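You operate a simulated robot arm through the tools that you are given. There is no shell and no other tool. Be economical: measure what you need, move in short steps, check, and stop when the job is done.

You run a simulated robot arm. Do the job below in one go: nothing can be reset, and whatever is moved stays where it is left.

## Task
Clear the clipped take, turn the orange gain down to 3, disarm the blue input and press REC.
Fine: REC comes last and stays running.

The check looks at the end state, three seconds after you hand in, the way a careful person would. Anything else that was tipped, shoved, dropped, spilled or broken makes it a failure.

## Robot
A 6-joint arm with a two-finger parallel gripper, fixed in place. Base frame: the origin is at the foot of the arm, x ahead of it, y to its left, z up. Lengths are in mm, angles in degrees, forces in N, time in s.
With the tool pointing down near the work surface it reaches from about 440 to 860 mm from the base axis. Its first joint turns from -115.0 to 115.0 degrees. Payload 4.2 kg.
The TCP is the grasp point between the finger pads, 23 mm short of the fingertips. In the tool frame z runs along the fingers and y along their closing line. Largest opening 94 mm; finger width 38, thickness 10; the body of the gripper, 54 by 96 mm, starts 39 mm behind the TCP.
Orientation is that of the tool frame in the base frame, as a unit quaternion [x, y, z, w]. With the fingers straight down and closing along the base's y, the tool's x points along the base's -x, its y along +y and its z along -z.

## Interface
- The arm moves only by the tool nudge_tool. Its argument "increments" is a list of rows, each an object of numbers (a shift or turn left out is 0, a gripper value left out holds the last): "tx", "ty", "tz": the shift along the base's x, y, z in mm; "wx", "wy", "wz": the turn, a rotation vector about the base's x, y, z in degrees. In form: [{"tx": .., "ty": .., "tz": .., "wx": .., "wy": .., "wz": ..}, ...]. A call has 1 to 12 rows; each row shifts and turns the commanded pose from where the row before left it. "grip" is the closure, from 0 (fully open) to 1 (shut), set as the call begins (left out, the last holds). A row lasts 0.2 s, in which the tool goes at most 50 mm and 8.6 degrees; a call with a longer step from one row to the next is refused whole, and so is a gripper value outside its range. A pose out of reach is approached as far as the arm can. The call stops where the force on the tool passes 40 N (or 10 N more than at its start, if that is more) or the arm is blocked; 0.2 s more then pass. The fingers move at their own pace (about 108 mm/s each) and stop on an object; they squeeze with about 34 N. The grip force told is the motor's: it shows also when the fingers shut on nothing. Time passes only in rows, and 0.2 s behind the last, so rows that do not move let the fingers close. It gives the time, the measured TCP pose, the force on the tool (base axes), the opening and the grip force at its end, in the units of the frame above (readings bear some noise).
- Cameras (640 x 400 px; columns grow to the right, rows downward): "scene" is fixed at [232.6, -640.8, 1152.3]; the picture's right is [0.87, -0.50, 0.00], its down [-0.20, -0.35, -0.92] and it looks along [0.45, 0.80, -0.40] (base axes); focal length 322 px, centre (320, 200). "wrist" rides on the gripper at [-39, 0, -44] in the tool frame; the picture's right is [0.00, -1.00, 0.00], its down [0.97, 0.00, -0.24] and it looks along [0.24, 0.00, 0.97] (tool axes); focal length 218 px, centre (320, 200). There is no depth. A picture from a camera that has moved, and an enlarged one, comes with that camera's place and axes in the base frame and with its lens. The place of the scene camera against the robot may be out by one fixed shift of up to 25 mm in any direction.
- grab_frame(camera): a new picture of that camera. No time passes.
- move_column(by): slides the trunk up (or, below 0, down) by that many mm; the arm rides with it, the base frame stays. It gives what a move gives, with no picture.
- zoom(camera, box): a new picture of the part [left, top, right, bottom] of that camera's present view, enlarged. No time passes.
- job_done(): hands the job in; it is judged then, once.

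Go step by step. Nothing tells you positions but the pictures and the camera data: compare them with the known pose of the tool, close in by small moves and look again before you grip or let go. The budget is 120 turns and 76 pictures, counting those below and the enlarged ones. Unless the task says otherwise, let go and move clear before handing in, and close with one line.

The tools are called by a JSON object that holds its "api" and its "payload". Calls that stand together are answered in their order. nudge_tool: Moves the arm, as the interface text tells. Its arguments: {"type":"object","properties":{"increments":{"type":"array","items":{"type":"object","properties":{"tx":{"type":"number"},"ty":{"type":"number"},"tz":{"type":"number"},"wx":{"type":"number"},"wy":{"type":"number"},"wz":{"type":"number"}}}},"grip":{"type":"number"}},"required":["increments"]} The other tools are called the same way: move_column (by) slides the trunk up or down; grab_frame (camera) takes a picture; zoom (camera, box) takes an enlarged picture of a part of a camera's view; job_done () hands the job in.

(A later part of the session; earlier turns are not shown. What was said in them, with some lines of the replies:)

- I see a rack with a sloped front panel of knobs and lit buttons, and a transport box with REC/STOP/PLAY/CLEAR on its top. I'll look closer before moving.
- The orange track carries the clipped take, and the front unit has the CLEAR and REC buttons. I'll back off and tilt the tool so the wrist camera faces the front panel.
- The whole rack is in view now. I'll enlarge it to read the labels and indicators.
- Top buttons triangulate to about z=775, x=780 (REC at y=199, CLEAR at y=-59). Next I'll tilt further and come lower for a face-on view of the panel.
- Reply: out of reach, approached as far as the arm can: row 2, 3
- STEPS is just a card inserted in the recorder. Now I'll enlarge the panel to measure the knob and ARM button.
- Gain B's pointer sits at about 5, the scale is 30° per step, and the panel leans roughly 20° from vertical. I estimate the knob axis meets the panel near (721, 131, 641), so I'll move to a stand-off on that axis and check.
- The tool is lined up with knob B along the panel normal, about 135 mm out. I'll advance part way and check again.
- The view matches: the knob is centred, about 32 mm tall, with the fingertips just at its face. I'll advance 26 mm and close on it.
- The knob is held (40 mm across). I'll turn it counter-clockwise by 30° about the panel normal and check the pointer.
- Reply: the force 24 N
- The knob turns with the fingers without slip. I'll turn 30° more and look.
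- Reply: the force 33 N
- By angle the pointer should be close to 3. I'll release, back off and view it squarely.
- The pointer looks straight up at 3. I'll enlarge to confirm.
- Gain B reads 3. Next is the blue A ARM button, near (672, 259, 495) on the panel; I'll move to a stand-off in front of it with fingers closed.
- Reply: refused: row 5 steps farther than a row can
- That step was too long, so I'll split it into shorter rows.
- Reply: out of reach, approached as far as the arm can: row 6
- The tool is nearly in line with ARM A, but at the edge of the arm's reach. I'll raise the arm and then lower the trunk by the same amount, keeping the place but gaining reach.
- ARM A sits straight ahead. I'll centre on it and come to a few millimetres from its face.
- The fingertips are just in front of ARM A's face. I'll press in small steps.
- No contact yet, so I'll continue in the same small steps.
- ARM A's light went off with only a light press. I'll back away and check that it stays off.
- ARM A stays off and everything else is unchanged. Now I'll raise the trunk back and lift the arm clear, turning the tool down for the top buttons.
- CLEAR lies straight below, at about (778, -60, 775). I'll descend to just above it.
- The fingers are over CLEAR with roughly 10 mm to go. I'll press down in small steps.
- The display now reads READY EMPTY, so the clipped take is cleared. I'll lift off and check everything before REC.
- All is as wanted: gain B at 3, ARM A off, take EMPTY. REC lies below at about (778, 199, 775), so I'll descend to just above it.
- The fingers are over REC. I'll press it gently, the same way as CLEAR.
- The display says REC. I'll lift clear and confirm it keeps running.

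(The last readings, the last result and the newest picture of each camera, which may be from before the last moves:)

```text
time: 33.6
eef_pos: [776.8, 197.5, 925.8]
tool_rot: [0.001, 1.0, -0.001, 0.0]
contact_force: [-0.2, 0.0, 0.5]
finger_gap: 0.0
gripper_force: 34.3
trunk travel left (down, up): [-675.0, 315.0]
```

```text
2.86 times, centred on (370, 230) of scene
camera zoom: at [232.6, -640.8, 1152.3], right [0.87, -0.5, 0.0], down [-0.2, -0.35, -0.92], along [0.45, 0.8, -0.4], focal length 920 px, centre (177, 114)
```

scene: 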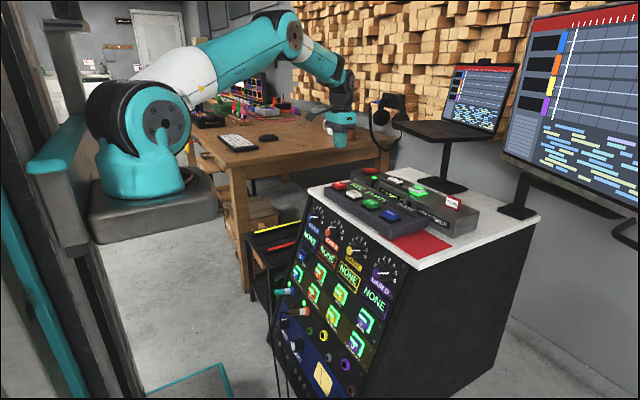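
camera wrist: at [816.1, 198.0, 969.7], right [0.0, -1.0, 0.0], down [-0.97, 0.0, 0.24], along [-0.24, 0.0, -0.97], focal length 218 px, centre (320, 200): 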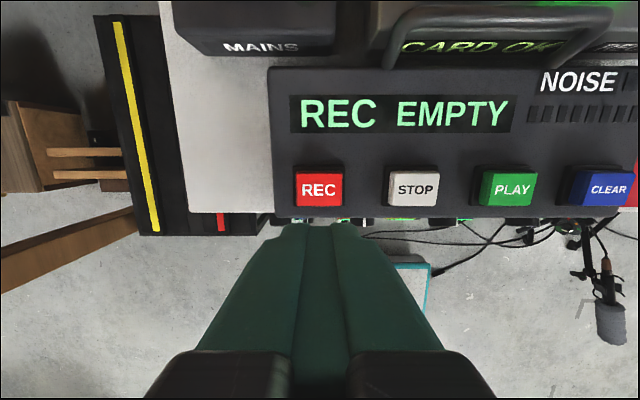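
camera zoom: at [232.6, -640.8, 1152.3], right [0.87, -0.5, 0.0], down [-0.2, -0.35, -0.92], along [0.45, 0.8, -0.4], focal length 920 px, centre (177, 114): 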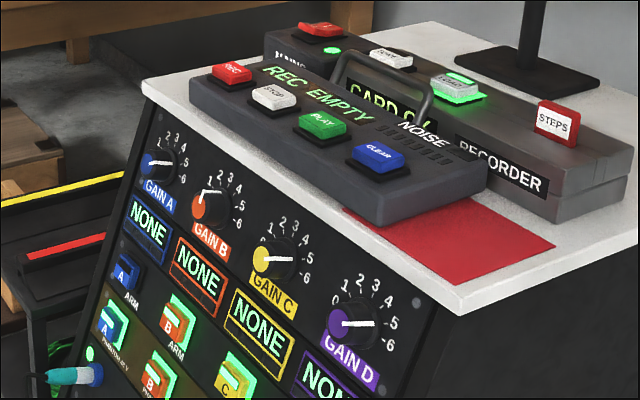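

Recording is running: red timeline header, playhead moving. I'll wait a couple of seconds to be sure it keeps running.

{"api": "nudge_tool", "payload": {"increments": [{}, {}, {}, {}, {}, {}, {}, {}, {}, {}]}}

{"api": "grab_frame", "payload": {"camera": "scene"}}

{"api": "zoom", "payload": {"camera": "scene", "box": [320, 160, 480, 240]}}

```text
time: 35.8
eef_pos: [776.5, 198.3, 925.0]
tool_rot: [0.0, 1.0, 0.0, 0.0]
contact_force: [0.9, 0.3, -1.2]
finger_gap: 0.1
gripper_force: 34.1
trunk travel left (down, up): [-675.0, 315.0]
```

```text
31 pictures are left
```

scene: 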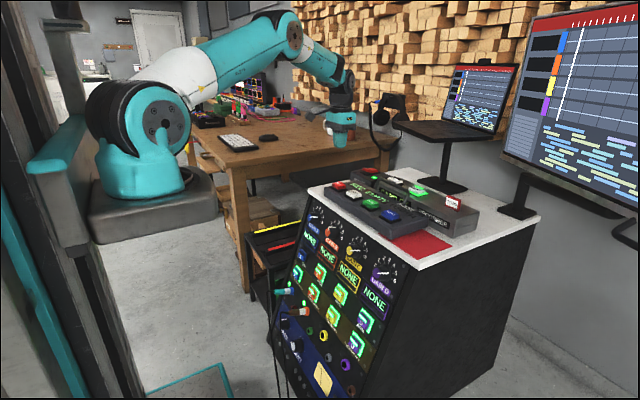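

```text
4.00 times, centred on (400, 200) of scene
camera zoom: at [232.6, -640.8, 1152.3], right [0.87, -0.5, 0.0], down [-0.2, -0.35, -0.92], along [0.45, 0.8, -0.4], focal length 1288 px, centre (0, 200)
```

zoom: 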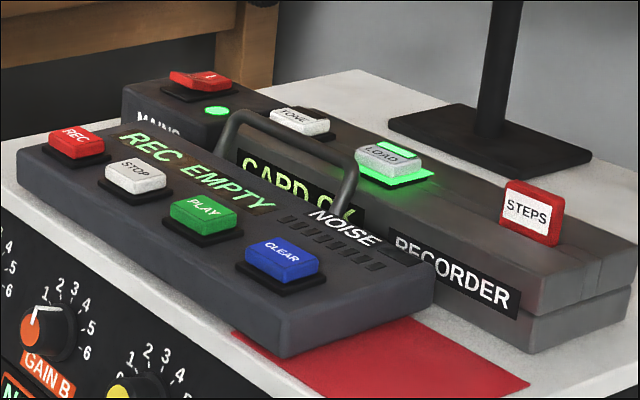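

The playhead keeps advancing, the display still reads REC, and the arm is clear of everything, so I'm handing in.

{"api": "job_done", "payload": {}}

```text
The job is handed in.
```

The clipped take is cleared, the orange gain is at 3, the blue input is disarmed, and REC was pressed last and is still running.
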